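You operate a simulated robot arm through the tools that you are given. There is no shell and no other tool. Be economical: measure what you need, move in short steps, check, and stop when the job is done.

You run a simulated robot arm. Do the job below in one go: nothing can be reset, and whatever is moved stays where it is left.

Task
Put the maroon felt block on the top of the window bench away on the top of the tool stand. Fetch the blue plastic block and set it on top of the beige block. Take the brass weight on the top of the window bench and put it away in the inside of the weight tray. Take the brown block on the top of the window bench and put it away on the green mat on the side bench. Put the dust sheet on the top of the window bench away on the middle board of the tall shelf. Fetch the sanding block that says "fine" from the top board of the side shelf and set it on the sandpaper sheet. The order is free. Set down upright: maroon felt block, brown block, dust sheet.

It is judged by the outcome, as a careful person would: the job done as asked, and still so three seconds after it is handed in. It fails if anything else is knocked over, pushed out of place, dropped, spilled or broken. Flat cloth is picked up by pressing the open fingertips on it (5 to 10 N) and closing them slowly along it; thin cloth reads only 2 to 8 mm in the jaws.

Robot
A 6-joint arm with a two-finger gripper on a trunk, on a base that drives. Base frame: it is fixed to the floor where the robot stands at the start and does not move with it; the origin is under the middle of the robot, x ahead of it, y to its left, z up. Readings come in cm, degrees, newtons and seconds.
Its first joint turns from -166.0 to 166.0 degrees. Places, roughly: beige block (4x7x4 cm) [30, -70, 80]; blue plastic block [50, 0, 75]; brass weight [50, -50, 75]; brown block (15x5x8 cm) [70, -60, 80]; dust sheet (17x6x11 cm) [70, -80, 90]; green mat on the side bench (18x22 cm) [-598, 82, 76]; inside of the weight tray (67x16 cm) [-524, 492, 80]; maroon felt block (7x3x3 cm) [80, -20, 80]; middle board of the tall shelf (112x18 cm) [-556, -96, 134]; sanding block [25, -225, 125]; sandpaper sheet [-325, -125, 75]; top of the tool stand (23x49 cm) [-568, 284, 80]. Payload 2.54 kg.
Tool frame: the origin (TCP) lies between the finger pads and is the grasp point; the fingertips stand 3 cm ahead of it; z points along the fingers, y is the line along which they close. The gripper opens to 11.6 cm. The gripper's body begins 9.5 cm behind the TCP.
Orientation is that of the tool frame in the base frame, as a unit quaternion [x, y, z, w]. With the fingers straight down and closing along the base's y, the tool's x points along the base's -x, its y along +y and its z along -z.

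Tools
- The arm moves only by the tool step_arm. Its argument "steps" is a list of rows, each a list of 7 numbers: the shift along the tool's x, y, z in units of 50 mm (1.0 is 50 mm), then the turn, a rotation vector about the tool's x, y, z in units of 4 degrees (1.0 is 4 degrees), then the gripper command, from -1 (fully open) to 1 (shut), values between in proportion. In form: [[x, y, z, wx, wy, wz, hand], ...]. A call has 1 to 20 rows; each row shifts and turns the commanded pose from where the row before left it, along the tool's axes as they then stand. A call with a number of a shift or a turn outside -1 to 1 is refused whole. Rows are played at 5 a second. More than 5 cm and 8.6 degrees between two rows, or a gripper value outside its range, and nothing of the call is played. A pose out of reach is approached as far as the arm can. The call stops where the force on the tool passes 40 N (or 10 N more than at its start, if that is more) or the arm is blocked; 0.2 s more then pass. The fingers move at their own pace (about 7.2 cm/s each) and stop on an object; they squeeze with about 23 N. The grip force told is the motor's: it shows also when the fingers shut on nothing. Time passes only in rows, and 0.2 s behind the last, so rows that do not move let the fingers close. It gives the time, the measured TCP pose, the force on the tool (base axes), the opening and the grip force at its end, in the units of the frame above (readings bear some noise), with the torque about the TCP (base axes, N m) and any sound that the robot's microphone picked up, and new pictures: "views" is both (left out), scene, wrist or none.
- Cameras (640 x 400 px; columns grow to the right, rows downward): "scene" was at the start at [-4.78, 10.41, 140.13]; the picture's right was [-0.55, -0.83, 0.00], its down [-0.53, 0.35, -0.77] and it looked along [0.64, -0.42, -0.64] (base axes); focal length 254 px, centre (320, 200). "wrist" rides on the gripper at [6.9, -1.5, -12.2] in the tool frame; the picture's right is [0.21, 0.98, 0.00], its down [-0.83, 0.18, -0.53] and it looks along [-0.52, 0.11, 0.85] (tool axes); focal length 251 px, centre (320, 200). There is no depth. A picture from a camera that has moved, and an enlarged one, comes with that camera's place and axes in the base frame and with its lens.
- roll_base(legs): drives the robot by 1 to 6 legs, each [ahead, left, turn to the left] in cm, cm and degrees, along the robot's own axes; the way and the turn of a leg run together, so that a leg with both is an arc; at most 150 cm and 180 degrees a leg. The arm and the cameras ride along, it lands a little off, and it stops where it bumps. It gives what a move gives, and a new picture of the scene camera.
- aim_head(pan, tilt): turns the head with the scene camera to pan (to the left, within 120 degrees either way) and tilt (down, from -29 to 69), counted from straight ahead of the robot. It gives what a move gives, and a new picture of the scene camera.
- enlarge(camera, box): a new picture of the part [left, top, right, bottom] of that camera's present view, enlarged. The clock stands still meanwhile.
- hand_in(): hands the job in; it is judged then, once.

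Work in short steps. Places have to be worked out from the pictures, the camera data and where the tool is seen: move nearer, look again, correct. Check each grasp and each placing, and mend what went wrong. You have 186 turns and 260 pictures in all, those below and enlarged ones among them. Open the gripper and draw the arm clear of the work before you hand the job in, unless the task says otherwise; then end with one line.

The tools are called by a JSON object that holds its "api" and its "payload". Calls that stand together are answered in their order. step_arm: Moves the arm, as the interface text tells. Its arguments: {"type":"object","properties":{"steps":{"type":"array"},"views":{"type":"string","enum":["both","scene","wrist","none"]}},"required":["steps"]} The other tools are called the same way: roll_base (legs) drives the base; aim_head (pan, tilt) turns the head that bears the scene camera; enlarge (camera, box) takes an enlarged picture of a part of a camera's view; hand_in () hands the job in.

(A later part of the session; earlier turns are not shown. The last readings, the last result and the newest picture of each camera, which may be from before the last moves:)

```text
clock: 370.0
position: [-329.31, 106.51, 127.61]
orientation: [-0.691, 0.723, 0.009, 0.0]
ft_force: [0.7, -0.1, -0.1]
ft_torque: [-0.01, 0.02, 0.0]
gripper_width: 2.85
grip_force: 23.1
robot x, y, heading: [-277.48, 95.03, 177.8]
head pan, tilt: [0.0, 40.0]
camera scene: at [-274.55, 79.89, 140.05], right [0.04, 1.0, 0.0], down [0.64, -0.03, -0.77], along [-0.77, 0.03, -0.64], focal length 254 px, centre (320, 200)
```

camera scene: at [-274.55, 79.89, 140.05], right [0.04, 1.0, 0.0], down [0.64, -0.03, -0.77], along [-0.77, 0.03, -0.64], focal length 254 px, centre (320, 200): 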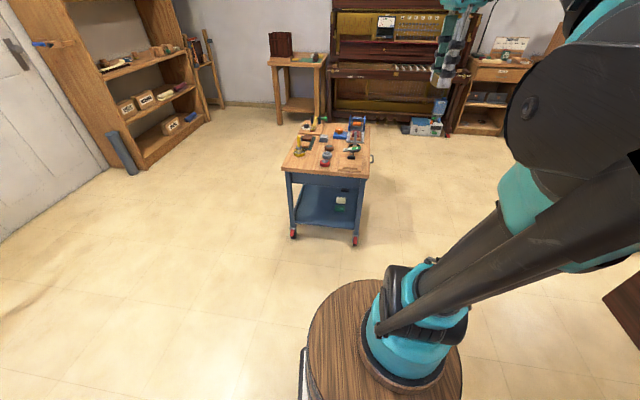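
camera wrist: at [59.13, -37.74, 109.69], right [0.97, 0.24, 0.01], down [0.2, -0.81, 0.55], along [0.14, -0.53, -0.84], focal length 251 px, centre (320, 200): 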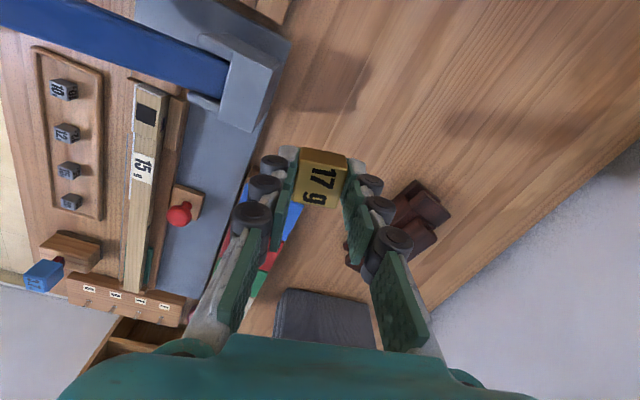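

There may be a direct diagonal passage between cart and grand piano; I look right to check.

{"api": "aim_head", "payload": {"pan": -55, "tilt": 35}}

```text
clock: 371.2
position: [-329.3, 106.61, 127.47]
orientation: [-0.691, 0.723, 0.009, 0.0]
ft_force: [-1.2, 0.0, -0.7]
ft_torque: [0.03, 0.01, 0.02]
gripper_width: 2.86
grip_force: 23.7
robot x, y, heading: [-277.31, 94.92, 178.0]
head pan, tilt: [-55.0, 35.0]
camera scene: at [-270.82, 86.96, 140.81], right [0.84, 0.54, 0.0], down [0.31, -0.48, -0.82], along [-0.44, 0.69, -0.57], focal length 254 px, centre (320, 200)
```

scene: 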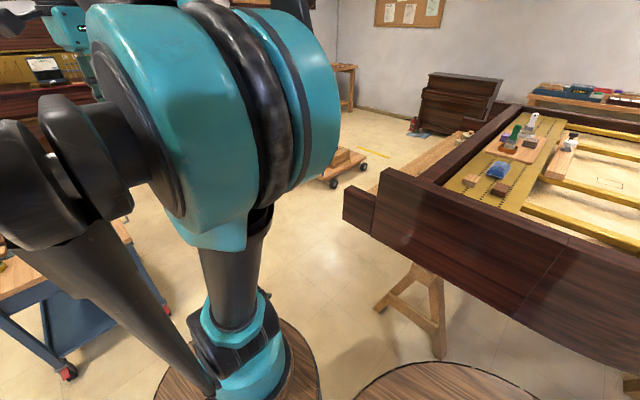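

The diagonal gap is about 98 cm wide; I take it at heading ~126° and then drive north beside the weights bench.

{"api": "roll_base", "payload": {"legs": [[28, 16, 0], [0, 0, -52.4], [150, 0, 0], [90, 30, 0], [0, 0, -35.6], [140, 2, 0]]}}

{"api": "aim_head", "payload": {"pan": 40, "tilt": 35}}

```text
clock: 395.6
position: [-453.91, 452.73, 127.61]
orientation: [0.013, 1.0, 0.007, 0.007]
ft_force: [0.2, 0.0, -1.0]
ft_torque: [-0.02, 0.01, -0.02]
gripper_width: 2.86
grip_force: 23.0
robot x, y, heading: [-464.28, 401.41, 88.7]
head pan, tilt: [-55.0, 35.0]
camera scene: at [-472.33, 394.21, 140.81], right [0.56, -0.83, 0.0], down [-0.48, -0.32, -0.82], along [0.68, 0.46, -0.57], focal length 254 px, centre (320, 200)
```

scene: 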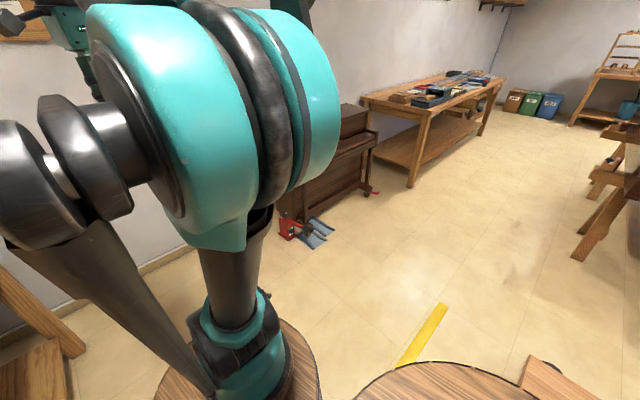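

```text
clock: 397.3
position: [-453.84, 452.87, 127.61]
orientation: [0.013, 1.0, 0.005, 0.007]
ft_force: [0.0, -0.1, -0.4]
ft_torque: [-0.01, 0.0, 0.0]
gripper_width: 2.85
grip_force: 23.6
robot x, y, heading: [-464.46, 401.03, 89.0]
head pan, tilt: [40.0, 35.0]
camera scene: at [-485.17, 396.16, 140.81], right [0.78, 0.63, 0.0], down [0.36, -0.45, -0.82], along [-0.51, 0.64, -0.57], focal length 254 px, centre (320, 200)
```

scene: 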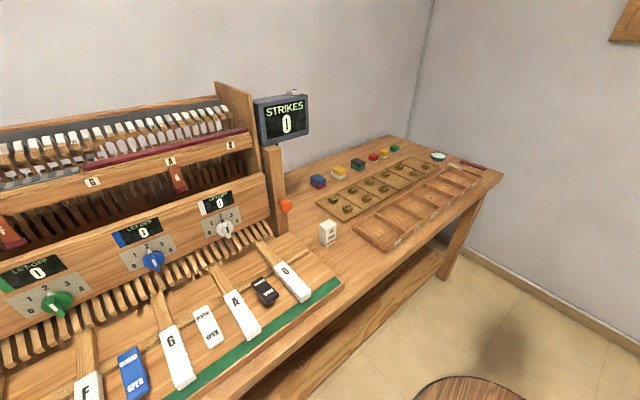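

{"api": "enlarge", "payload": {"camera": "scene", "box": [290, 130, 510, 260]}}

```text
2.91 times, centred on (400, 195) of scene
camera zoom: at [-485.17, 396.16, 140.81], right [0.78, 0.63, 0.0], down [0.36, -0.45, -0.82], along [-0.51, 0.64, -0.57], focal length 737 px, centre (87, 214)
```

zoom: 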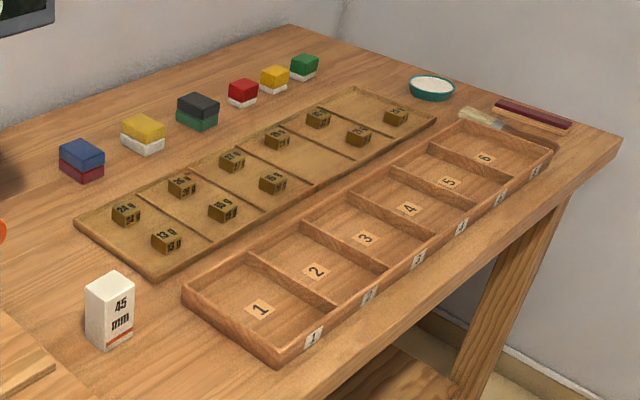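

The board with the brass weights at (-523,489) is the weight tray. I enlarge it to find a free place.

{"api": "enlarge", "payload": {"camera": "scene", "box": [310, 150, 450, 230]}}

```text
4.57 times, centred on (380, 190) of scene
camera zoom: at [-485.17, 396.16, 140.81], right [0.78, 0.63, 0.0], down [0.36, -0.45, -0.82], along [-0.51, 0.64, -0.57], focal length 1159 px, centre (46, 246)
```

zoom: 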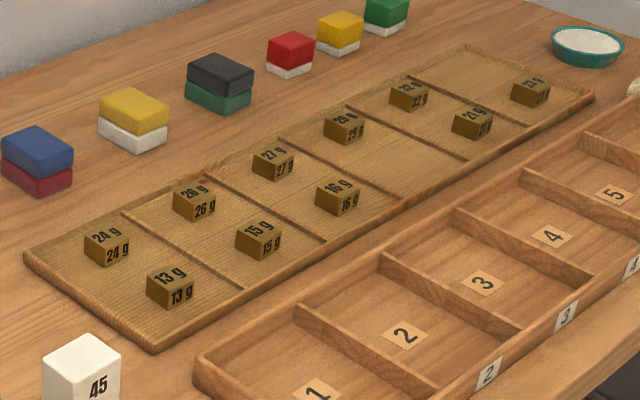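

The free spot (row of 16 and 21, fourth column) is about (-519.8,498). I roll 38 cm ahead.

{"api": "roll_base", "payload": {"legs": [[38, -8, 0]]}}

{"api": "enlarge", "payload": {"camera": "scene", "box": [220, 120, 420, 270]}}

```text
clock: 399.7
position: [-445.13, 490.91, 127.63]
orientation: [0.013, 1.0, 0.006, 0.006]
ft_force: [0.3, -1.4, -0.8]
ft_torque: [0.0, -0.01, 0.03]
gripper_width: 2.87
grip_force: 22.6
robot x, y, heading: [-455.81, 438.85, 88.7]
head pan, tilt: [40.0, 35.0]
camera scene: at [-476.42, 434.23, 140.81], right [0.78, 0.63, 0.0], down [0.36, -0.45, -0.82], along [-0.51, 0.64, -0.57], focal length 254 px, centre (320, 200)
```

scene: 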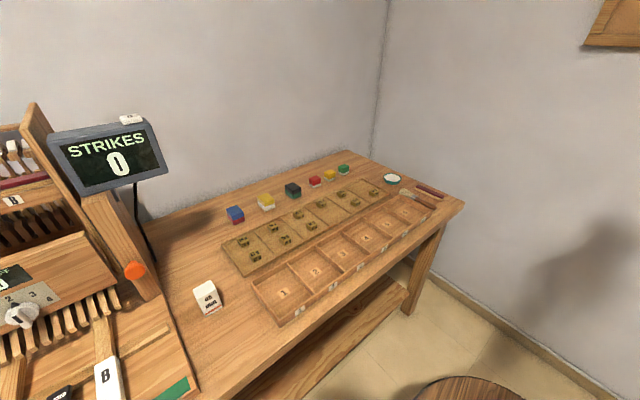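

```text
2.67 times, centred on (320, 195) of scene
camera zoom: at [-476.42, 434.23, 140.81], right [0.78, 0.63, 0.0], down [0.36, -0.45, -0.82], along [-0.51, 0.64, -0.57], focal length 676 px, centre (320, 213)
```

zoom: 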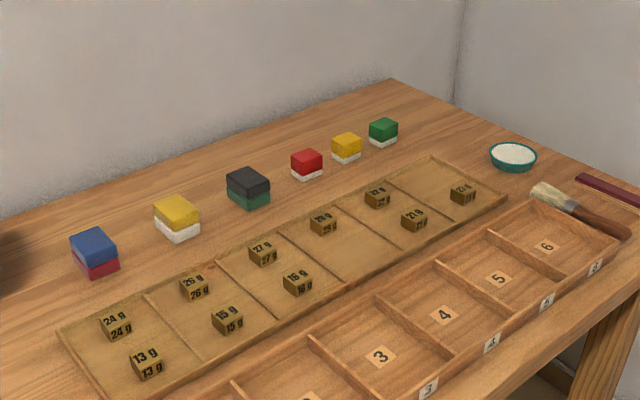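

Spot fixed at (-521.4,500.6), surface z≈77.8. I swing the arm over it.

{"api": "step_arm", "payload": {"steps": [[0.9, 0.113, 0, 0, 0, 0, 1], [0.9, 0.113, 0, 0, 0, 0, 1], [0.9, 0.113, 0, 0, 0, 0, 1], [0.9, 0.113, 0, 0, 0, 0, 1], [0.9, 0.113, 0, 0, 0, 0, 1], [0.9, 0.113, 0, 0, 0, 0, 1], [0.9, 0.113, 0, 0, 0, 0, 1], [0.9, 0.113, 0.1, 0, 0, 0, 1], [0.9, 0.113, 0.3, 0, 0, 0, 1], [0.9, 0.113, 0.3, 0, 0, 0, 1], [0.9, 0.113, 0.3, 0, 0, 0, 1], [0.9, 0.113, 0.3, 0, 0, 0, 1], [0.9, 0.113, 0.3, 0, 0, 0, 1], [0.9, 0.113, 0.3, 0, 0, 0, 1], [0.9, 0.113, 0.3, 0, 0, 0, 1], [0.9, 0.113, 0.3, 0, 0, 0, 1], [0.9, 0.113, 0.3, 0, 0, 0, 1]], "views": "both"}}

```text
clock: 403.3
position: [-521.09, 502.7, 112.81]
orientation: [0.013, 1.0, 0.006, 0.007]
ft_force: [0.5, -0.4, 0.0]
ft_torque: [-0.04, 0.07, -0.03]
gripper_width: 2.85
grip_force: 23.6
robot x, y, heading: [-455.79, 438.75, 88.7]
head pan, tilt: [40.0, 35.0]
camera scene: at [-476.42, 434.25, 140.81], right [0.78, 0.63, 0.0], down [0.36, -0.45, -0.82], along [-0.51, 0.64, -0.57], focal length 254 px, centre (320, 200)
camera wrist: at [-528.15, 501.24, 124.67], right [-0.19, 0.98, 0.01], down [0.82, 0.15, 0.55], along [0.54, 0.11, -0.84], focal length 251 px, centre (320, 200)
```

scene: 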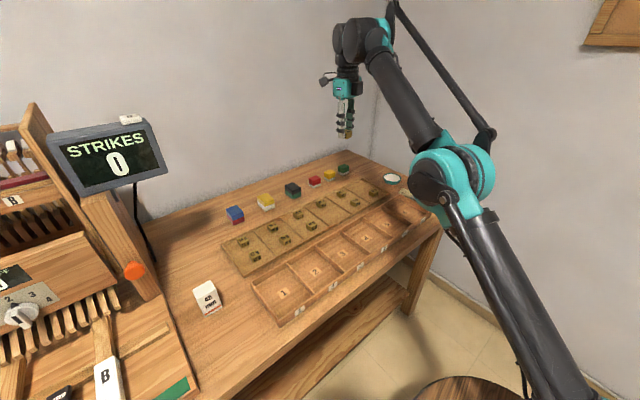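
wrist: 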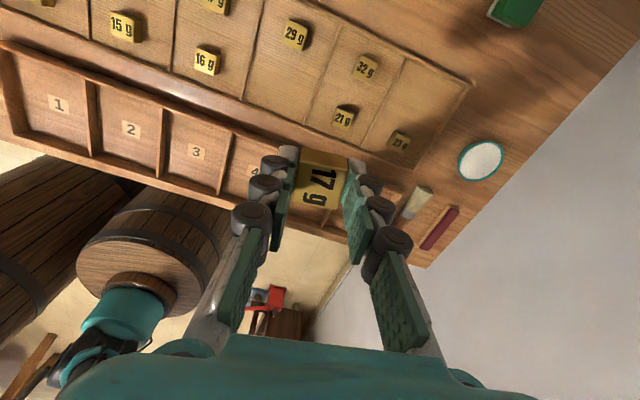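

The wrist view refines the free spot to (-519.8,496.9). I correct and descend to a few centimetres above.

{"api": "step_arm", "payload": {"steps": [[-0.09, -0.62, 0, 0, 0, 0, 1], [-0.09, -0.62, 0, 0, 0, 0, 1], [0, 0, 0.9, 0, 0, 0, 1], [0, 0, 0.9, 0, 0, 0, 1], [0, 0, 0.9, 0, 0, 0, 1], [0, 0, 0.9, 0, 0, 0, 1], [0, 0, 0.9, 0, 0, 0, 1], [0, 0, 0.7, 0, 0, 0, 1], [0, 0, 0, 0, 0, 0, 1]], "views": "wrist"}}

{"api": "enlarge", "payload": {"camera": "scene", "box": [260, 140, 400, 260]}}

```text
clock: 405.3
position: [-520.12, 496.78, 86.57]
orientation: [0.013, 1.0, 0.006, 0.007]
ft_force: [-0.3, 0.4, 0.3]
ft_torque: [-0.01, -0.02, -0.02]
gripper_width: 2.86
grip_force: 22.7
robot x, y, heading: [-455.43, 439.3, 89.0]
head pan, tilt: [40.0, 35.0]
camera wrist: at [-527.15, 495.29, 98.56], right [-0.19, 0.98, 0.01], down [0.82, 0.15, 0.55], along [0.54, 0.11, -0.84], focal length 251 px, centre (320, 200)
```

wrist: 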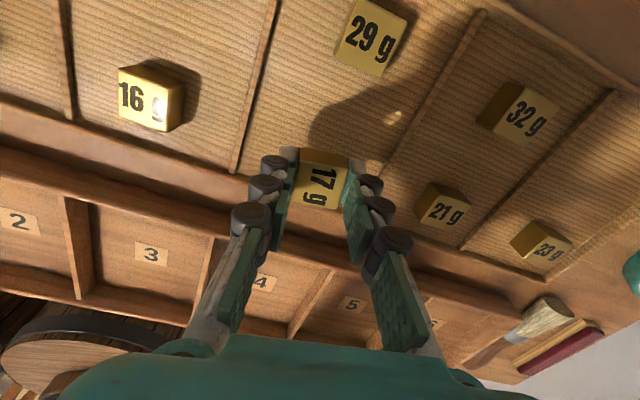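

```text
3.33 times, centred on (330, 200) of scene
camera zoom: at [-476.44, 434.22, 140.8], right [0.78, 0.63, 0.0], down [0.36, -0.45, -0.82], along [-0.51, 0.64, -0.57], focal length 845 px, centre (287, 200)
```

zoom: 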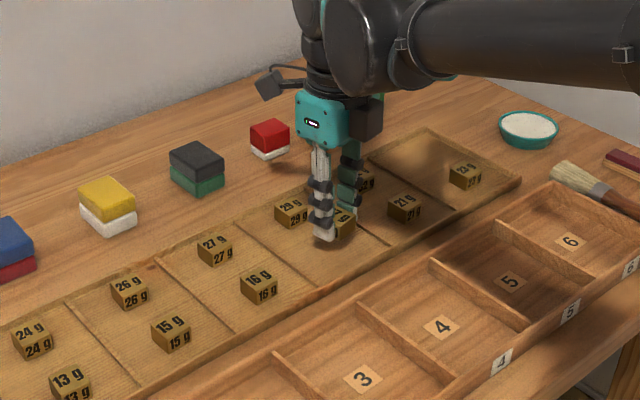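

The landing point is inside cell 4. I lower gently to contact.

{"api": "step_arm", "payload": {"steps": [[-0.08, 0, 0.6, 0, 0, 0, 1], [0, 0, 0.12, 0, 0, 0, 1], [0, 0, 0.08, 0, 0, 0, 1], [0, 0, 0, 0, 0, 0, 1]], "views": "none"}}

```text
clock: 405.9
position: [-519.66, 496.79, 83.61]
orientation: [0.013, 1.0, 0.005, 0.006]
ft_force: [3.2, -2.1, 13.6]
ft_torque: [-0.2, -0.03, 0.03]
gripper_width: 2.87
grip_force: 23.1
robot x, y, heading: [-455.35, 438.92, 89.0]
head pan, tilt: [40.0, 35.0]
stopped in row 2: the force on the tool passed its limit at 50 N (the readings are from after the stop); the commanded pose is now the measured one
```

Contact; I release and rise.

{"api": "step_arm", "payload": {"steps": [[0, 0, 0, 0, 0, 0, 0.4], [0, 0, 0, 0, 0, 0, 0.2], [0, 0, 0, 0, 0, 0, 0.2], [0, 0, -0.5, 0, 0, 0, 0.2], [0, 0, -0.8, 0, 0, 0, 0.2], [0, 0, -0.9, 0, 0, 0, 0.2], [0, 0, -0.9, 0, 0, 0, 0.2], [0, 0, -0.9, 0, 0, 0, 0.2], [0, 0, -0.9, 0, 0, 0, 0.2], [0, 0, -0.9, 0, 0, 0, 0.2]], "views": "wrist"}}

{"api": "enlarge", "payload": {"camera": "scene", "box": [260, 140, 400, 260]}}

```text
clock: 408.1
position: [-519.9, 496.32, 112.57]
orientation: [0.013, 1.0, 0.006, 0.007]
ft_force: [0.2, -0.1, 0.6]
ft_torque: [0.02, -0.02, 0.0]
gripper_width: 4.62
grip_force: 0.0
robot x, y, heading: [-455.98, 438.67, 89.1]
head pan, tilt: [40.0, 35.0]
camera wrist: at [-527.08, 494.91, 124.54], right [-0.19, 0.98, 0.01], down [0.82, 0.15, 0.55], along [0.53, 0.11, -0.84], focal length 251 px, centre (320, 200)
```

wrist: 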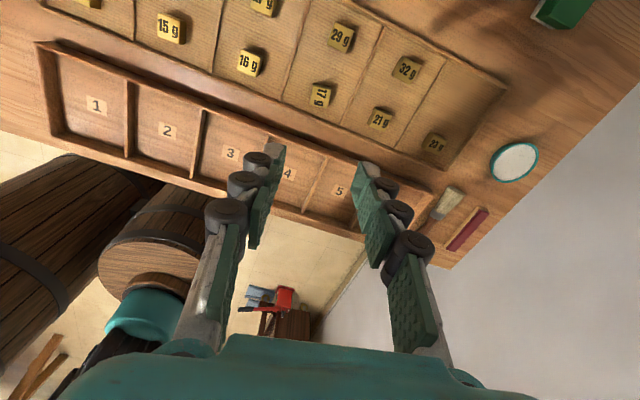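

```text
3.33 times, centred on (330, 200) of scene
camera zoom: at [-476.44, 434.23, 140.8], right [0.78, 0.63, 0.0], down [0.36, -0.45, -0.82], along [-0.51, 0.64, -0.57], focal length 845 px, centre (287, 200)
```

zoom: 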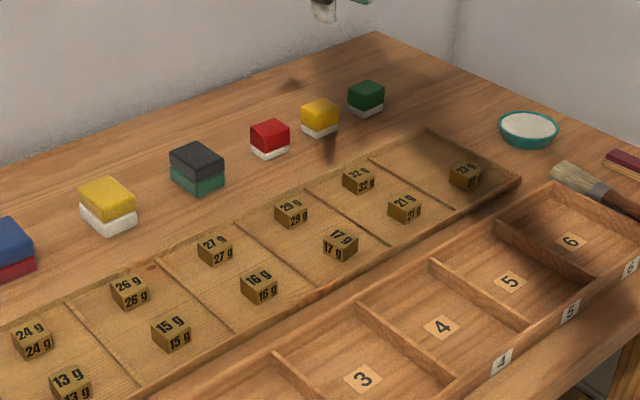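

The 17 g weight sits in its cell. I raise and swing the arm back to the front, then drive back by the same way.

{"api": "step_arm", "payload": {"steps": [[-0.3, 0, -0.8, 0, 0, 0, 0.2], [-0.6, 0, -0.7, 0, 0, 0, 0.2], [-0.6, 0, -0.7, 0, 0, 0, 0.2], [-0.7, 0, -0.6, 0, 0, 0, 0.2], [-0.9, 0, 0, 0, 0, 0, 0.2], [-0.9, 0, 0, 0, 0, 0, 0.2], [-0.9, 0, 0, 0, 0, 0, 0.2], [-0.9, 0, 0, 0, 0, 0, 0.2], [-0.9, 0, 0, 0, 0, 0, 0.2], [-0.9, 0, 0, 0, 0, 0, 0.2], [-0.9, 0, 0, 0, 0, 0, 0.2], [-0.9, 0, 0, 0, 0, 0, 0.2], [-0.9, 0, 0, 0, 0, 0, 0.2], [-0.9, 0, 0, 0, 0, 0, 0.2]], "views": "none"}}

{"api": "roll_base", "payload": {"legs": [[-60, 10, 0], [-125, 2, 0], [0, 0, 36], [-90, -30, 0], [-150, 0, 0], [0, 0, -125]]}}

```text
clock: 411.1
position: [-464.04, 494.84, 126.99]
orientation: [0.013, 1.0, 0.006, 0.006]
ft_force: [-0.2, 0.2, 0.6]
ft_torque: [-0.01, -0.04, -0.03]
gripper_width: 4.65
grip_force: 0.0
robot x, y, heading: [-455.58, 438.82, 88.8]
head pan, tilt: [40.0, 35.0]
```

```text
clock: 439.0
position: [-249.7, 86.78, 127.16]
orientation: [0.701, 0.713, 0.0, 0.009]
ft_force: [-0.5, 1.2, 1.2]
ft_torque: [0.02, 0.03, 0.02]
gripper_width: 4.62
grip_force: 0.0
robot x, y, heading: [-304.96, 75.71, 1.4]
head pan, tilt: [40.0, 35.0]
camera scene: at [-310.81, 96.62, 140.81], right [0.66, -0.75, 0.0], down [-0.43, -0.38, -0.82], along [0.61, 0.54, -0.57], focal length 254 px, centre (320, 200)
```

scene: 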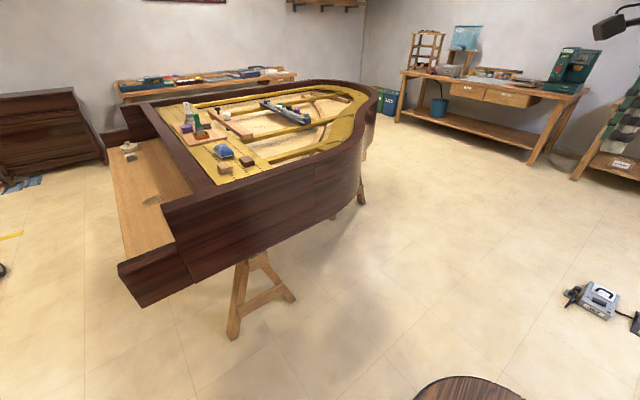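

{"api": "roll_base", "payload": {"legs": [[150, 8, -1.4], [130, 2, 0], [0, -143, 0], [14, 0, 0]]}}

{"api": "step_arm", "payload": {"steps": [[0, 0.1, 0.3, 0, 0, 0, -1]], "views": "wrist"}}

{"api": "aim_head", "payload": {"pan": -5, "tilt": 40}}

```text
refused: leg 1 is longer than a leg can be; nothing moved
```

```text
clock: 439.4
position: [-249.12, 86.72, 125.59]
orientation: [0.702, 0.712, -0.001, 0.008]
ft_force: [-0.2, -0.6, -0.3]
ft_torque: [-0.02, 0.02, 0.01]
gripper_width: 9.73
grip_force: 0.1
robot x, y, heading: [-305.03, 75.86, 1.4]
head pan, tilt: [40.0, 35.0]
camera wrist: at [-250.94, 93.8, 137.48], right [0.97, 0.23, 0.01], down [0.19, -0.82, 0.55], along [0.13, -0.53, -0.84], focal length 251 px, centre (320, 200)
```

wrist: 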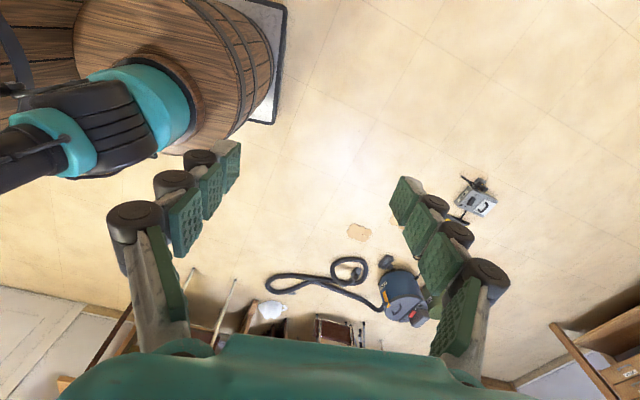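

```text
clock: 440.5
position: [-249.14, 86.81, 125.58]
orientation: [0.701, 0.713, 0.0, 0.009]
ft_force: [0.9, 0.8, -0.3]
ft_torque: [-0.01, -0.02, -0.01]
gripper_width: 11.6
grip_force: 0.0
robot x, y, heading: [-305.31, 76.02, 1.2]
head pan, tilt: [-5.0, 40.0]
camera scene: at [-308.94, 90.27, 140.05], right [-0.06, -1.0, 0.0], down [-0.64, 0.04, -0.77], along [0.76, -0.05, -0.64], focal length 254 px, centre (320, 200)
```

scene: 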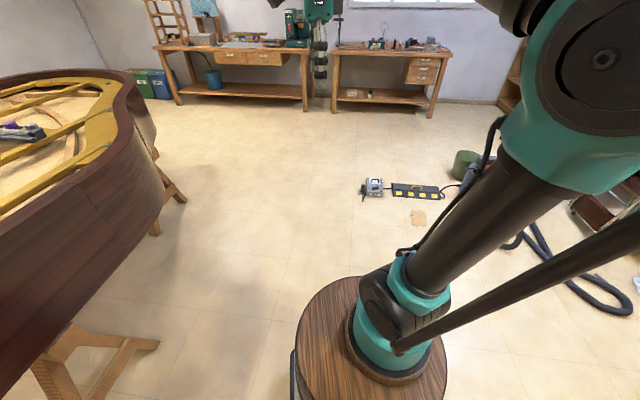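

The first leg was over length; I repeat it with shorter legs.

{"api": "roll_base", "payload": {"legs": [[140, 8, -1.3], [140, 2, 0], [0, -143, 0], [14, 0, 0]]}}

{"api": "step_arm", "payload": {"steps": [[0, 0.4, 0.3, 0, 0, 0, -1]], "views": "wrist"}}

```text
clock: 461.6
position: [42.38, -41.29, 125.48]
orientation: [0.703, 0.711, 0.001, 0.008]
ft_force: [-0.4, 0.4, -0.3]
ft_torque: [0.0, -0.01, -0.03]
gripper_width: 11.59
grip_force: 0.0
robot x, y, heading: [-13.38, -51.6, 1.0]
head pan, tilt: [-5.0, 40.0]
stopped in leg 4: the robot was blocked; the commanded pose is now the measured one
camera scene: at [-17.47, -37.53, 140.05], right [-0.07, -1.0, 0.0], down [-0.64, 0.04, -0.77], along [0.76, -0.05, -0.64], focal length 254 px, centre (320, 200)
```

scene: 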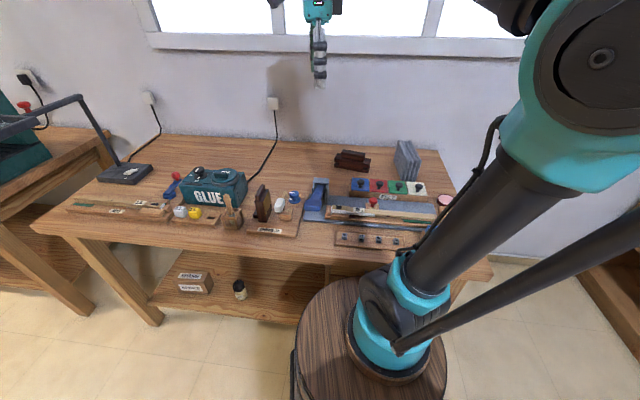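

```text
clock: 462.0
position: [44.42, -41.4, 123.92]
orientation: [0.704, 0.71, 0.001, 0.008]
ft_force: [-0.6, 0.0, 0.0]
ft_torque: [0.01, -0.01, -0.03]
gripper_width: 11.61
grip_force: 0.1
robot x, y, heading: [-14.0, -51.86, 0.9]
head pan, tilt: [-5.0, 40.0]
camera wrist: at [42.7, -34.25, 135.99], right [0.97, 0.23, 0.01], down [0.18, -0.82, 0.55], along [0.13, -0.53, -0.84], focal length 251 px, centre (320, 200)
```

wrist: 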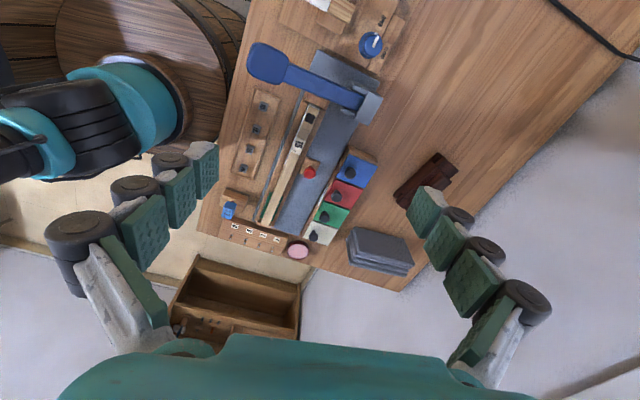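

The base touched the drawer front; I back off 4 cm and check the bench things.

{"api": "roll_base", "payload": {"legs": [[-4, 0, -1]]}}

{"api": "enlarge", "payload": {"camera": "wrist", "box": [190, 130, 350, 270]}}

{"api": "enlarge", "payload": {"camera": "scene", "box": [300, 130, 460, 250]}}

```text
clock: 462.9
position: [40.62, -42.41, 124.01]
orientation: [0.71, 0.704, 0.0, 0.009]
ft_force: [0.2, 0.4, -0.3]
ft_torque: [-0.02, -0.01, 0.01]
gripper_width: 11.61
grip_force: 0.0
robot x, y, heading: [-17.74, -51.84, -0.3]
head pan, tilt: [-5.0, 40.0]
camera scene: at [-21.21, -37.51, 140.05], right [-0.09, -1.0, 0.0], down [-0.64, 0.06, -0.77], along [0.76, -0.07, -0.64], focal length 254 px, centre (320, 200)
```

scene: 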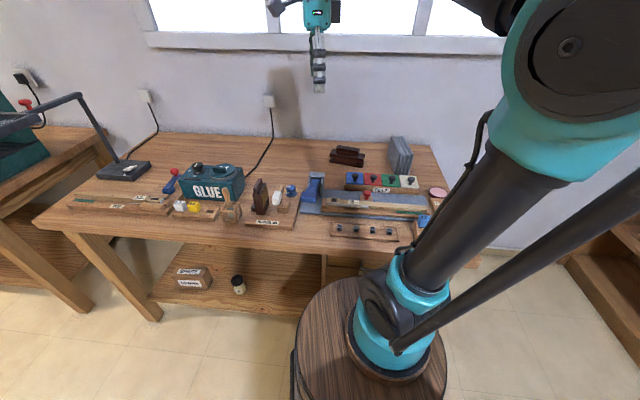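

```text
2.86 times, centred on (270, 200) of wrist
camera zoom: at [39.02, -35.29, 135.98], right [0.98, 0.21, 0.01], down [0.17, -0.82, 0.55], along [0.12, -0.53, -0.84], focal length 718 px, centre (463, 200)
```

zoom: 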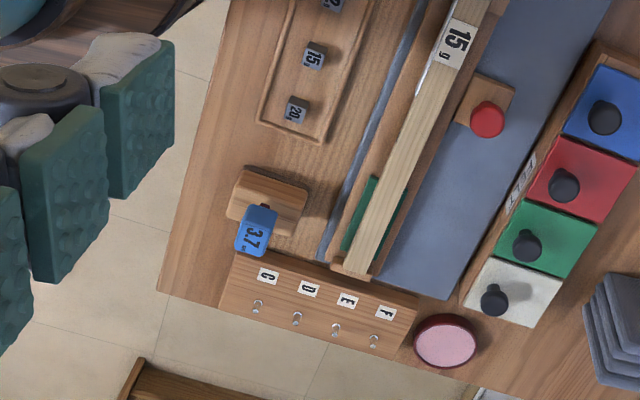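

```text
3.33 times, centred on (380, 190) of scene
camera zoom: at [-21.21, -37.51, 140.05], right [-0.09, -1.0, 0.0], down [-0.64, 0.06, -0.77], along [0.76, -0.07, -0.64], focal length 845 px, centre (120, 233)
```

zoom: 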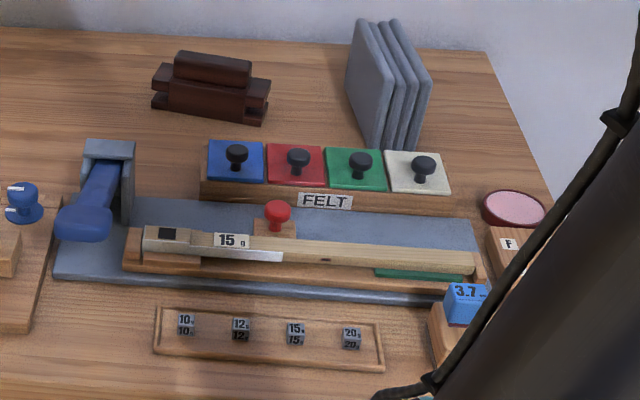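

All fine. The brown block's centre is about (77.6,-59.3), axis ~67° from x. I roll 3 cm nearer, and bring the gripper above it turned accordingly.

{"api": "roll_base", "payload": {"legs": [[3, 0, 0]]}}

{"api": "step_arm", "payload": {"steps": [[-0.3, 0.66, 0.32, 0, 0, 0, -1], [-0.3, 0.66, 0.32, 0, 0, 0, -1], [-0.3, 0.66, 0.32, 0, 0, 0, -1], [-0.3, 0.66, 0.32, 0, 0, 0, -1], [-0.3, 0.66, 0.32, 0, 0, 0, -1], [-0.3, 0.66, 0.32, 0, 0, 0, -1], [-0.3, 0.66, 0.32, 0, 0, 0, -1], [-0.3, 0.66, 0.32, 0, 0, 0, -1], [-0.3, 0.66, 0.32, 0, 0, 0, -1], [0, 0, 0.2, 0, 0, 1, -1], [0, 0, 0.2, 0, 0, 1, -1], [0, 0, 0, 0, 0, 1, -1], [0, 0, 0, 0, 0, 1, -1], [0, 0, 0, 0, 0, 1, -1], [0, 0, 0, 0, 0, 0.75, -1]], "views": "wrist"}}

```text
clock: 463.7
position: [43.55, -42.26, 123.96]
orientation: [0.71, 0.705, 0.001, 0.009]
ft_force: [0.0, 0.7, -0.5]
ft_torque: [0.01, 0.02, -0.01]
gripper_width: 11.59
grip_force: 0.0
robot x, y, heading: [-14.76, -52.0, 0.2]
head pan, tilt: [-5.0, 40.0]
camera scene: at [-18.2, -37.51, 140.05], right [-0.09, -1.0, 0.0], down [-0.64, 0.06, -0.77], along [0.76, -0.07, -0.64], focal length 254 px, centre (320, 200)
```

scene: 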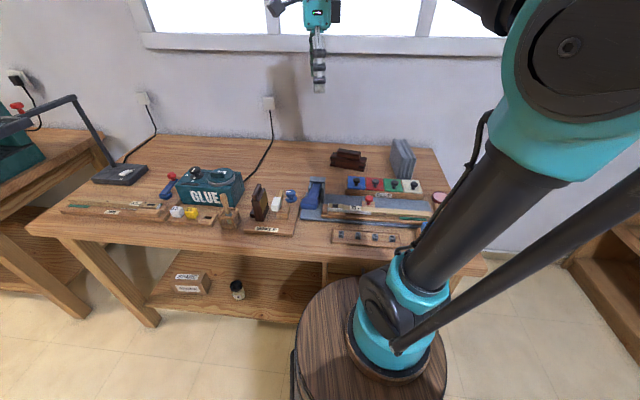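

```text
clock: 466.9
position: [73.5, -56.15, 108.06]
orientation: [0.836, 0.548, 0.002, 0.008]
ft_force: [0.1, -0.4, -0.3]
ft_torque: [-0.02, 0.0, 0.0]
gripper_width: 11.57
grip_force: 0.1
robot x, y, heading: [-14.46, -51.44, 0.3]
head pan, tilt: [-5.0, 40.0]
camera wrist: at [74.65, -49.14, 120.16], right [0.98, -0.19, 0.01], down [-0.17, -0.82, 0.54], along [-0.09, -0.53, -0.84], focal length 251 px, centre (320, 200)
```

wrist: 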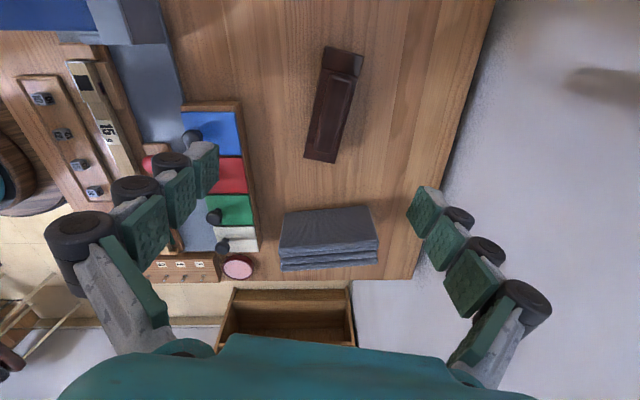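

{"api": "enlarge", "payload": {"camera": "wrist", "box": [270, 30, 400, 180]}}

{"api": "enlarge", "payload": {"camera": "scene", "box": [310, 135, 440, 195]}}

```text
2.67 times, centred on (335, 105) of wrist
camera zoom: at [74.65, -49.14, 120.16], right [0.98, -0.19, 0.01], down [-0.17, -0.82, 0.54], along [-0.09, -0.53, -0.84], focal length 670 px, centre (280, 453)
```

zoom: 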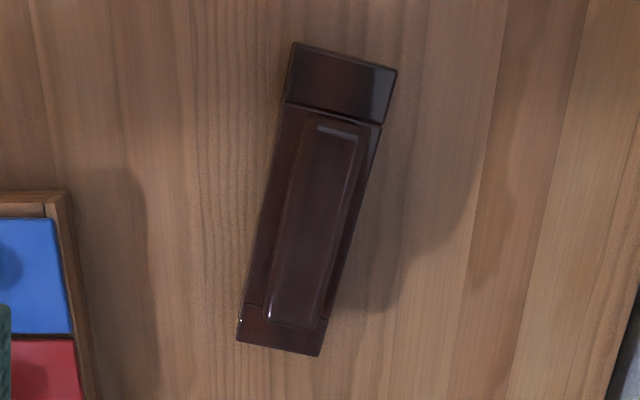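

```text
4.92 times, centred on (375, 165) of scene
camera zoom: at [-18.2, -37.51, 140.05], right [-0.09, -1.0, 0.0], down [-0.64, 0.06, -0.77], along [0.76, -0.07, -0.64], focal length 1248 px, centre (49, 372)
```

zoom: 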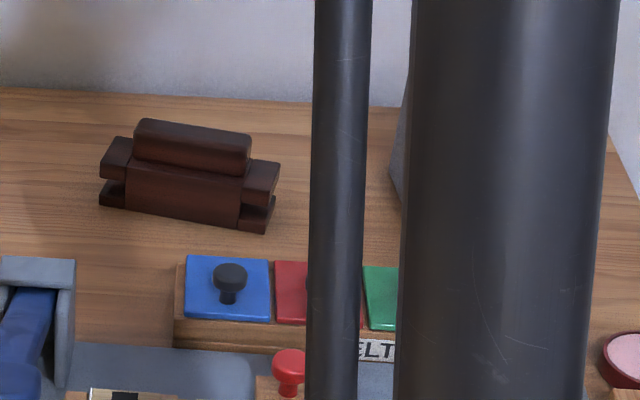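

The body is 5 cm wide with a narrower bar on top. I centre over it, narrow to 8.5 cm and descend to z≈90.

{"api": "step_arm", "payload": {"steps": [[-0.085, 0.41, 0, 0, 0, 0, -0.47], [0, 0, 0.9, 0, 0, 0, -0.47], [0, 0, 0.9, 0, 0, 0, -0.47], [0, 0, 0.9, 0, 0, 0, -0.47], [0, 0, 0.9, 0, 0, 0, -0.47], [0, 0, 0, 0, 0, 0, -0.47]], "views": "wrist"}}

```text
clock: 468.3
position: [75.29, -57.72, 90.15]
orientation: [0.836, 0.549, 0.003, 0.008]
ft_force: [0.0, 0.5, -0.2]
ft_torque: [0.02, 0.03, -0.01]
gripper_width: 8.5
grip_force: 0.0
robot x, y, heading: [-14.77, -52.03, -0.3]
head pan, tilt: [-5.0, 40.0]
camera wrist: at [76.56, -50.6, 102.13], right [0.98, -0.19, 0.01], down [-0.17, -0.82, 0.54], along [-0.09, -0.53, -0.84], focal length 251 px, centre (320, 200)
```

wrist: 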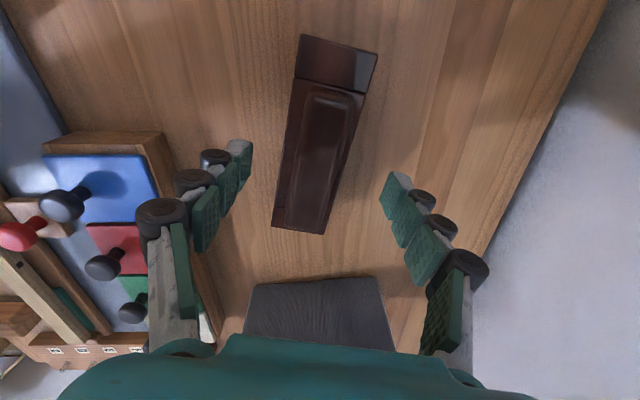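

{"api": "step_arm", "payload": {"steps": [[0.12, 0.04, 0.6, 0, 0, 0, -0.47], [0, 0, 0.65, 0, 0, 0, -0.47], [0, 0, 0, 0, 0, 0, 0], [0, 0, 0, 0, 0, 0, 0.4], [0, 0, 0, 0, 0, 0, 1], [0, 0, 0, 0, 0, 0, 1], [0, 0, 0, 0, 0, 0, 1]], "views": "wrist"}}

```text
clock: 469.9
position: [75.93, -57.38, 83.94]
orientation: [0.836, 0.549, 0.002, 0.008]
ft_force: [0.4, 1.7, 0.6]
ft_torque: [0.02, 0.04, -0.02]
gripper_width: 4.97
grip_force: 22.9
robot x, y, heading: [-14.47, -51.88, -0.2]
head pan, tilt: [-5.0, 40.0]
camera wrist: at [77.1, -50.18, 95.89], right [0.98, -0.19, 0.01], down [-0.17, -0.82, 0.54], along [-0.09, -0.53, -0.84], focal length 251 px, centre (320, 200)
```

wrist: 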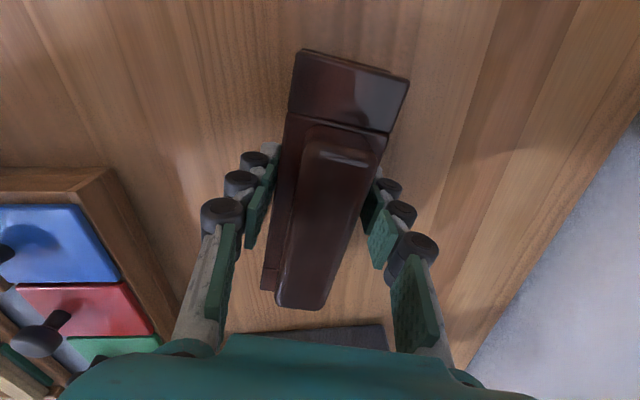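

Gripped at 4.97 cm. I lift it.

{"api": "step_arm", "payload": {"steps": [[0, 0, -0.3, 0, 0, 0, 1], [0, 0, -0.6, 0, 0, 0, 1], [0, 0, -0.9, 0, 0, 0, 1], [0, 0, -0.9, 0, 0, 0, 1], [0, 0, -0.7, 0, 0, 0, 1]], "views": "wrist"}}

```text
clock: 471.1
position: [75.69, -57.08, 101.08]
orientation: [0.836, 0.549, 0.002, 0.008]
ft_force: [1.0, 0.4, -2.5]
ft_torque: [0.03, -0.02, 0.0]
gripper_width: 4.95
grip_force: 23.1
robot x, y, heading: [-15.14, -51.92, -0.2]
head pan, tilt: [-5.0, 40.0]
camera wrist: at [76.86, -49.99, 113.09], right [0.98, -0.19, 0.01], down [-0.17, -0.82, 0.54], along [-0.09, -0.53, -0.84], focal length 251 px, centre (320, 200)
```

wrist: 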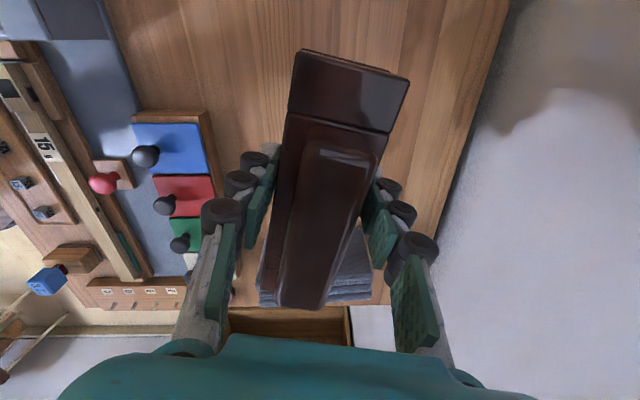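

The brown block is held. I retract the arm and drive towards the side bench.

{"api": "step_arm", "payload": {"steps": [[-0.087, -0.7, -0.5, 0, 0, 0, 1], [-0.087, -0.7, -0.5, 0, 0, 0, 1], [-0.087, -0.7, -0.5, 0, 0, 0, 1], [-0.087, -0.7, -0.5, 0, 0, 0, 1], [-0.087, -0.7, -0.5, 0, 0, 0, 1], [-0.087, -0.7, -0.5, 0, 0, 0, 1], [-0.087, -0.7, -0.5, 0, 0, 0, 1], [-0.087, -0.7, -0.5, 0, 0, 0, 1], [-0.087, -0.7, -0.5, 0, 0, 0, 1], [-0.087, -0.7, -0.5, 0, 0, 0, 1]], "views": "none"}}

{"api": "roll_base", "payload": {"legs": [[-10, 0, 0], [0, 138, 0], [-35, 0, 0], [0, 0, 180], [150, 0, 0], [65, 0, 0]]}}

```text
clock: 473.3
position: [41.6, -46.81, 125.48]
orientation: [0.836, 0.549, 0.003, 0.009]
ft_force: [0.6, 0.6, -2.4]
ft_torque: [0.0, 0.06, -0.03]
gripper_width: 4.93
grip_force: 23.0
robot x, y, heading: [-14.44, -51.78, 0.1]
head pan, tilt: [-5.0, 40.0]
```

```text
clock: 500.5
position: [-330.66, 81.27, 125.46]
orientation: [-0.549, 0.836, 0.008, -0.002]
ft_force: [0.0, 1.1, -2.3]
ft_torque: [-0.01, -0.02, -0.03]
gripper_width: 4.93
grip_force: 22.7
robot x, y, heading: [-274.44, 86.39, 179.9]
head pan, tilt: [-5.0, 40.0]
camera scene: at [-270.82, 72.01, 140.05], right [0.09, 1.0, 0.0], down [0.64, -0.06, -0.77], along [-0.76, 0.07, -0.64], focal length 254 px, centre (320, 200)
```

scene: 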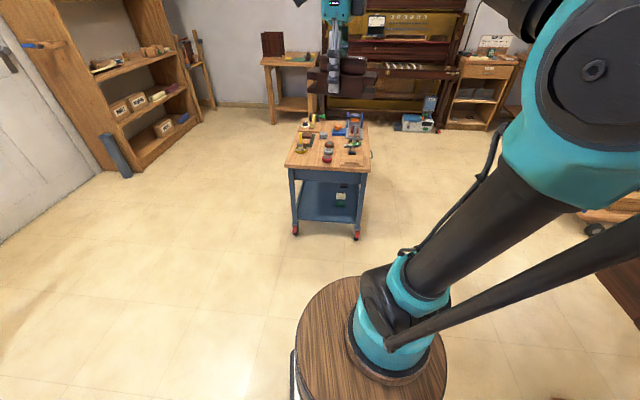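

{"api": "roll_base", "payload": {"legs": [[90, 84, 0], [150, 0, 0], [8, -28, 0]]}}

{"api": "aim_head", "payload": {"pan": -15, "tilt": 35}}

```text
clock: 515.2
position: [-576.87, 25.06, 125.39]
orientation: [-0.55, 0.835, 0.008, -0.003]
ft_force: [-0.3, -0.2, -2.7]
ft_torque: [-0.06, 0.01, -0.02]
gripper_width: 4.95
grip_force: 23.3
robot x, y, heading: [-520.7, 30.01, -180.0]
head pan, tilt: [-5.0, 40.0]
camera scene: at [-516.85, 16.05, 140.05], right [0.09, 1.0, 0.0], down [0.64, -0.06, -0.77], along [-0.76, 0.07, -0.64], focal length 254 px, centre (320, 200)
```

scene: 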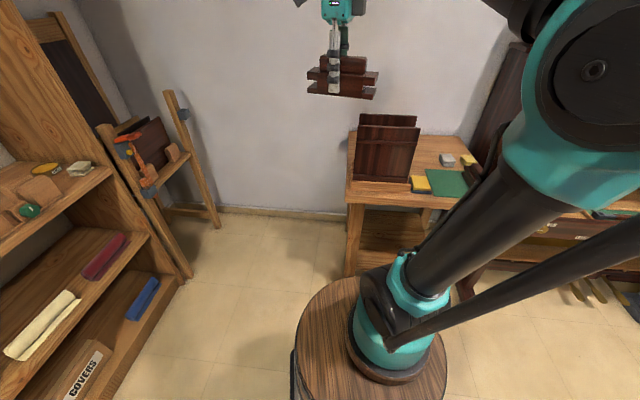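

```text
clock: 515.9
position: [-576.87, 25.12, 125.47]
orientation: [-0.55, 0.835, 0.008, -0.002]
ft_force: [-0.6, 0.6, -2.4]
ft_torque: [0.0, 0.01, -0.01]
gripper_width: 4.96
grip_force: 23.1
robot x, y, heading: [-520.62, 30.35, -180.1]
head pan, tilt: [-15.0, 35.0]
camera scene: at [-516.89, 17.58, 140.8], right [0.26, 0.97, 0.0], down [0.55, -0.15, -0.82], along [-0.79, 0.21, -0.57], focal length 254 px, centre (320, 200)
```

scene: 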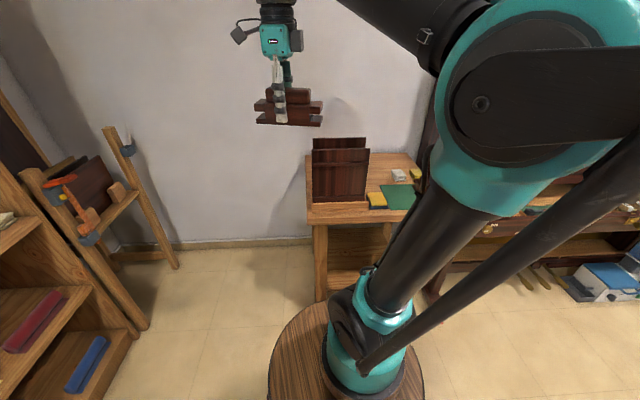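

The mat is partly hidden by the arm. I move the gripper towards it for a wrist view, staying high above the standing dark boards.

{"api": "step_arm", "payload": {"steps": [[-0.8, 0.35, 0, 0, 0, 0, 1], [-0.8, 0.35, 0, 0, 0, 0, 1], [-0.8, 0.35, 0, 0, 0, 0, 1], [-0.8, 0.35, 0, 0, 0, 0, 1], [-0.8, 0.35, 0, 0, 0, 0, 1], [-0.8, 0.35, 0, 0, 0, 0, 1], [-0.8, 0.35, 0, 0, 0, 0, 1], [-0.8, 0.35, 0, 0, 0, 0, 1]], "views": "both"}}

```text
clock: 517.7
position: [-576.95, 59.89, 125.73]
orientation: [-0.55, 0.835, 0.009, -0.003]
ft_force: [0.5, -0.8, -2.7]
ft_torque: [0.03, 0.04, 0.05]
gripper_width: 4.95
grip_force: 23.4
robot x, y, heading: [-520.58, 30.26, -180.1]
head pan, tilt: [-15.0, 35.0]
camera scene: at [-516.87, 17.56, 140.8], right [0.26, 0.97, 0.0], down [0.55, -0.15, -0.82], along [-0.79, 0.21, -0.57], focal length 254 px, centre (320, 200)
camera wrist: at [-578.05, 52.92, 137.82], right [-0.98, 0.19, 0.01], down [0.17, 0.82, 0.54], along [0.09, 0.53, -0.84], focal length 251 px, centre (320, 200)
```

scene: 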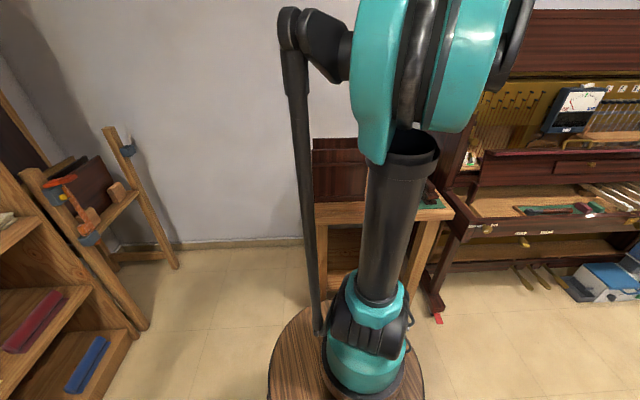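
wrist: 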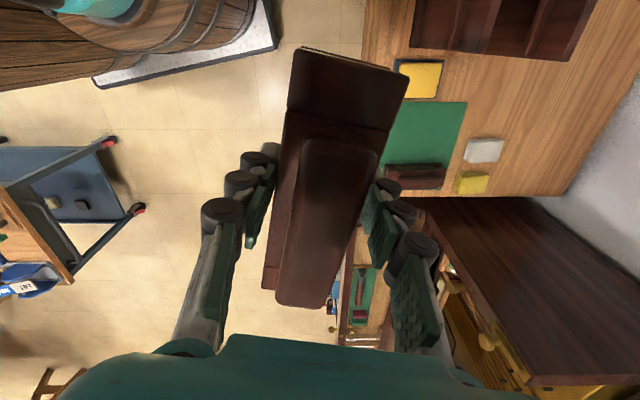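

{"api": "enlarge", "payload": {"camera": "wrist", "box": [360, 40, 520, 210]}}

```text
2.35 times, centred on (440, 125) of wrist
camera zoom: at [-578.05, 52.92, 137.82], right [-0.98, 0.19, 0.01], down [0.17, 0.82, 0.54], along [0.09, 0.53, -0.84], focal length 592 px, centre (38, 376)
```

zoom: 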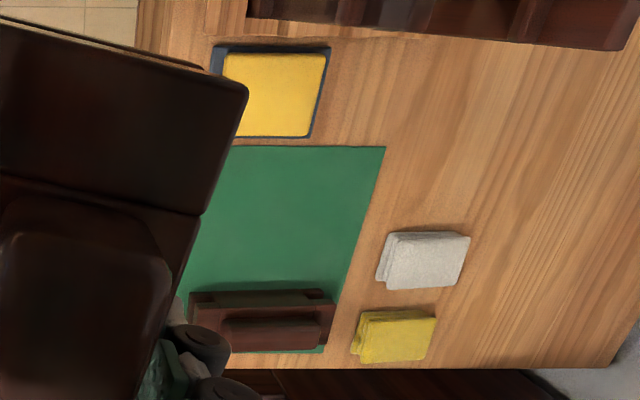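

The free part of the mat lies at y≈71–83 (a similar block occupies its far end). I turn the held block to lie along x.

{"api": "step_arm", "payload": {"steps": [[0, 0, 0, 0, 0, -1, 1], [0, 0, 0, 0, 0, -1, 1], [0, 0, 0, 0, 0, -1, 1], [0, 0, 0, 0, 0, -1, 1], [0, 0, 0, 0, 0, -1, 1], [0, 0, 0, 0, 0, -1, 1], [0, 0, 0, 0, 0, -1, 1], [0, 0, 0, 0, 0, -1, 1], [0, 0, 0, 0, 0, -1, 1], [0, 0, 0, 0, 0, -1, 1], [0, 0, 0, 0, 0, -1, 1], [0, 0, 0, 0, 0, -1, 1], [0, 0, 0, 0, 0, -1, 1], [0, 0, 0, 0, 0, -1, 1], [0, 0, 0, 0, 0, -1, 1], [0, 0, 0, 0, 0, -1, 1], [0, 0, 0, 0, 0, -1, 1], [0, 0, 0, 0, 0, -1, 1], [0, 0, 0, 0, 0, -1, 1], [0, 0, 0, 0, 0, -1, 1]], "views": "none"}}

{"api": "step_arm", "payload": {"steps": [[0, 0, 0, 0, 0, -1, 1], [0, 0, 0, 0, 0, -1, 1], [0, 0, 0, 0, 0, -1, 1], [0, 0, 0, 0, 0, -1, 1], [0, 0, 0, 0, 0, -1, 1], [0, 0, 0, 0, 0, -1, 1], [0, 0, 0, 0, 0, -1, 1], [0, 0, 0, 0, 0, -1, 1], [0, 0, 0, 0, 0, -0.3, 1], [0, 0, 0.9, 0, 0, 0, 1], [0, 0, 0.9, 0, 0, 0, 1]], "views": "wrist"}}

```text
clock: 521.9
position: [-576.89, 60.01, 125.94]
orientation: [0.958, -0.287, -0.008, -0.003]
ft_force: [-0.7, -0.1, -2.6]
ft_torque: [-0.03, 0.03, -0.01]
gripper_width: 4.93
grip_force: 23.2
robot x, y, heading: [-520.41, 29.83, -179.9]
head pan, tilt: [-15.0, 35.0]
```

```text
clock: 524.3
position: [-577.05, 60.0, 116.81]
orientation: [1.0, -0.002, -0.007, -0.005]
ft_force: [0.8, 0.2, -3.3]
ft_torque: [0.01, 0.0, 0.03]
gripper_width: 4.95
grip_force: 22.7
robot x, y, heading: [-520.35, 30.34, -180.2]
head pan, tilt: [-15.0, 35.0]
camera wrist: at [-569.95, 61.43, 128.79], right [0.21, -0.98, -0.01], down [-0.82, -0.19, 0.54], along [-0.53, -0.1, -0.84], focal length 251 px, centre (320, 200)
```

wrist: 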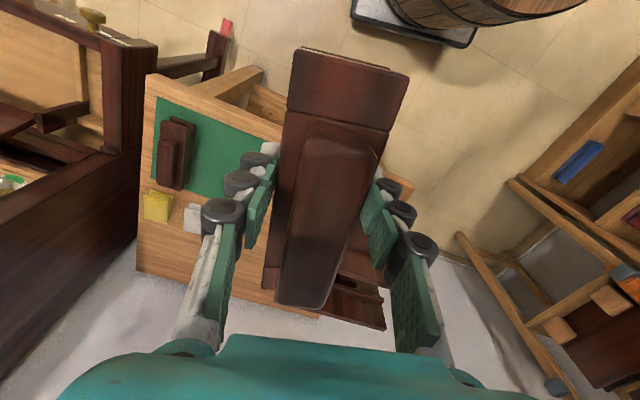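

{"api": "step_arm", "payload": {"steps": [[-0.6, -0.486, 0.48, 0, 0, 0.5, 1], [-0.6, -0.486, 0.48, 0, 0, 0.5, 1], [-0.6, -0.486, 0.48, 0, 0, 0.5, 1], [-0.6, -0.486, 0.48, 0, 0, 0, 1], [-0.6, -0.486, 0.48, 0, 0, 0, 1], [-0.6, -0.486, 0.48, 0, 0, 0, 1], [-0.6, -0.486, 0.48, 0, 0, 0, 1]], "views": "both"}}

```text
clock: 525.9
position: [-596.84, 78.76, 100.44]
orientation: [0.999, -0.053, -0.007, -0.006]
ft_force: [0.4, 0.7, -2.2]
ft_torque: [0.06, 0.06, 0.01]
gripper_width: 4.96
grip_force: 22.5
robot x, y, heading: [-520.63, 30.24, -179.7]
head pan, tilt: [-15.0, 35.0]
camera scene: at [-516.84, 17.56, 140.8], right [0.26, 0.97, 0.0], down [0.55, -0.15, -0.82], along [-0.79, 0.21, -0.57], focal length 254 px, centre (320, 200)
camera wrist: at [-589.68, 79.45, 112.45], right [0.11, -0.99, -0.01], down [-0.83, -0.1, 0.54], along [-0.54, -0.05, -0.84], focal length 251 px, centre (320, 200)
```

scene: 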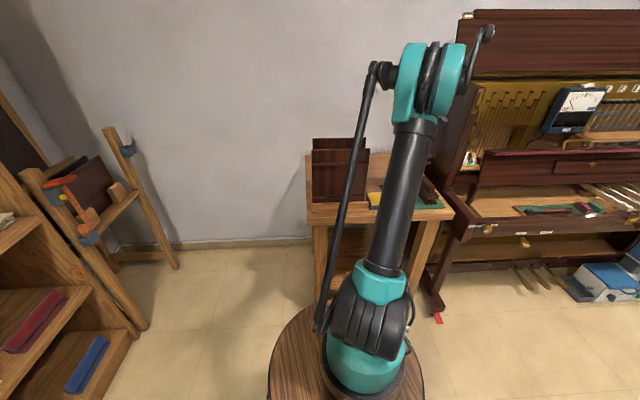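
wrist: 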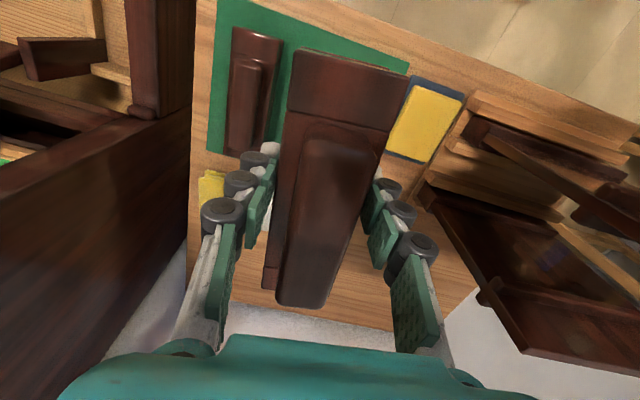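

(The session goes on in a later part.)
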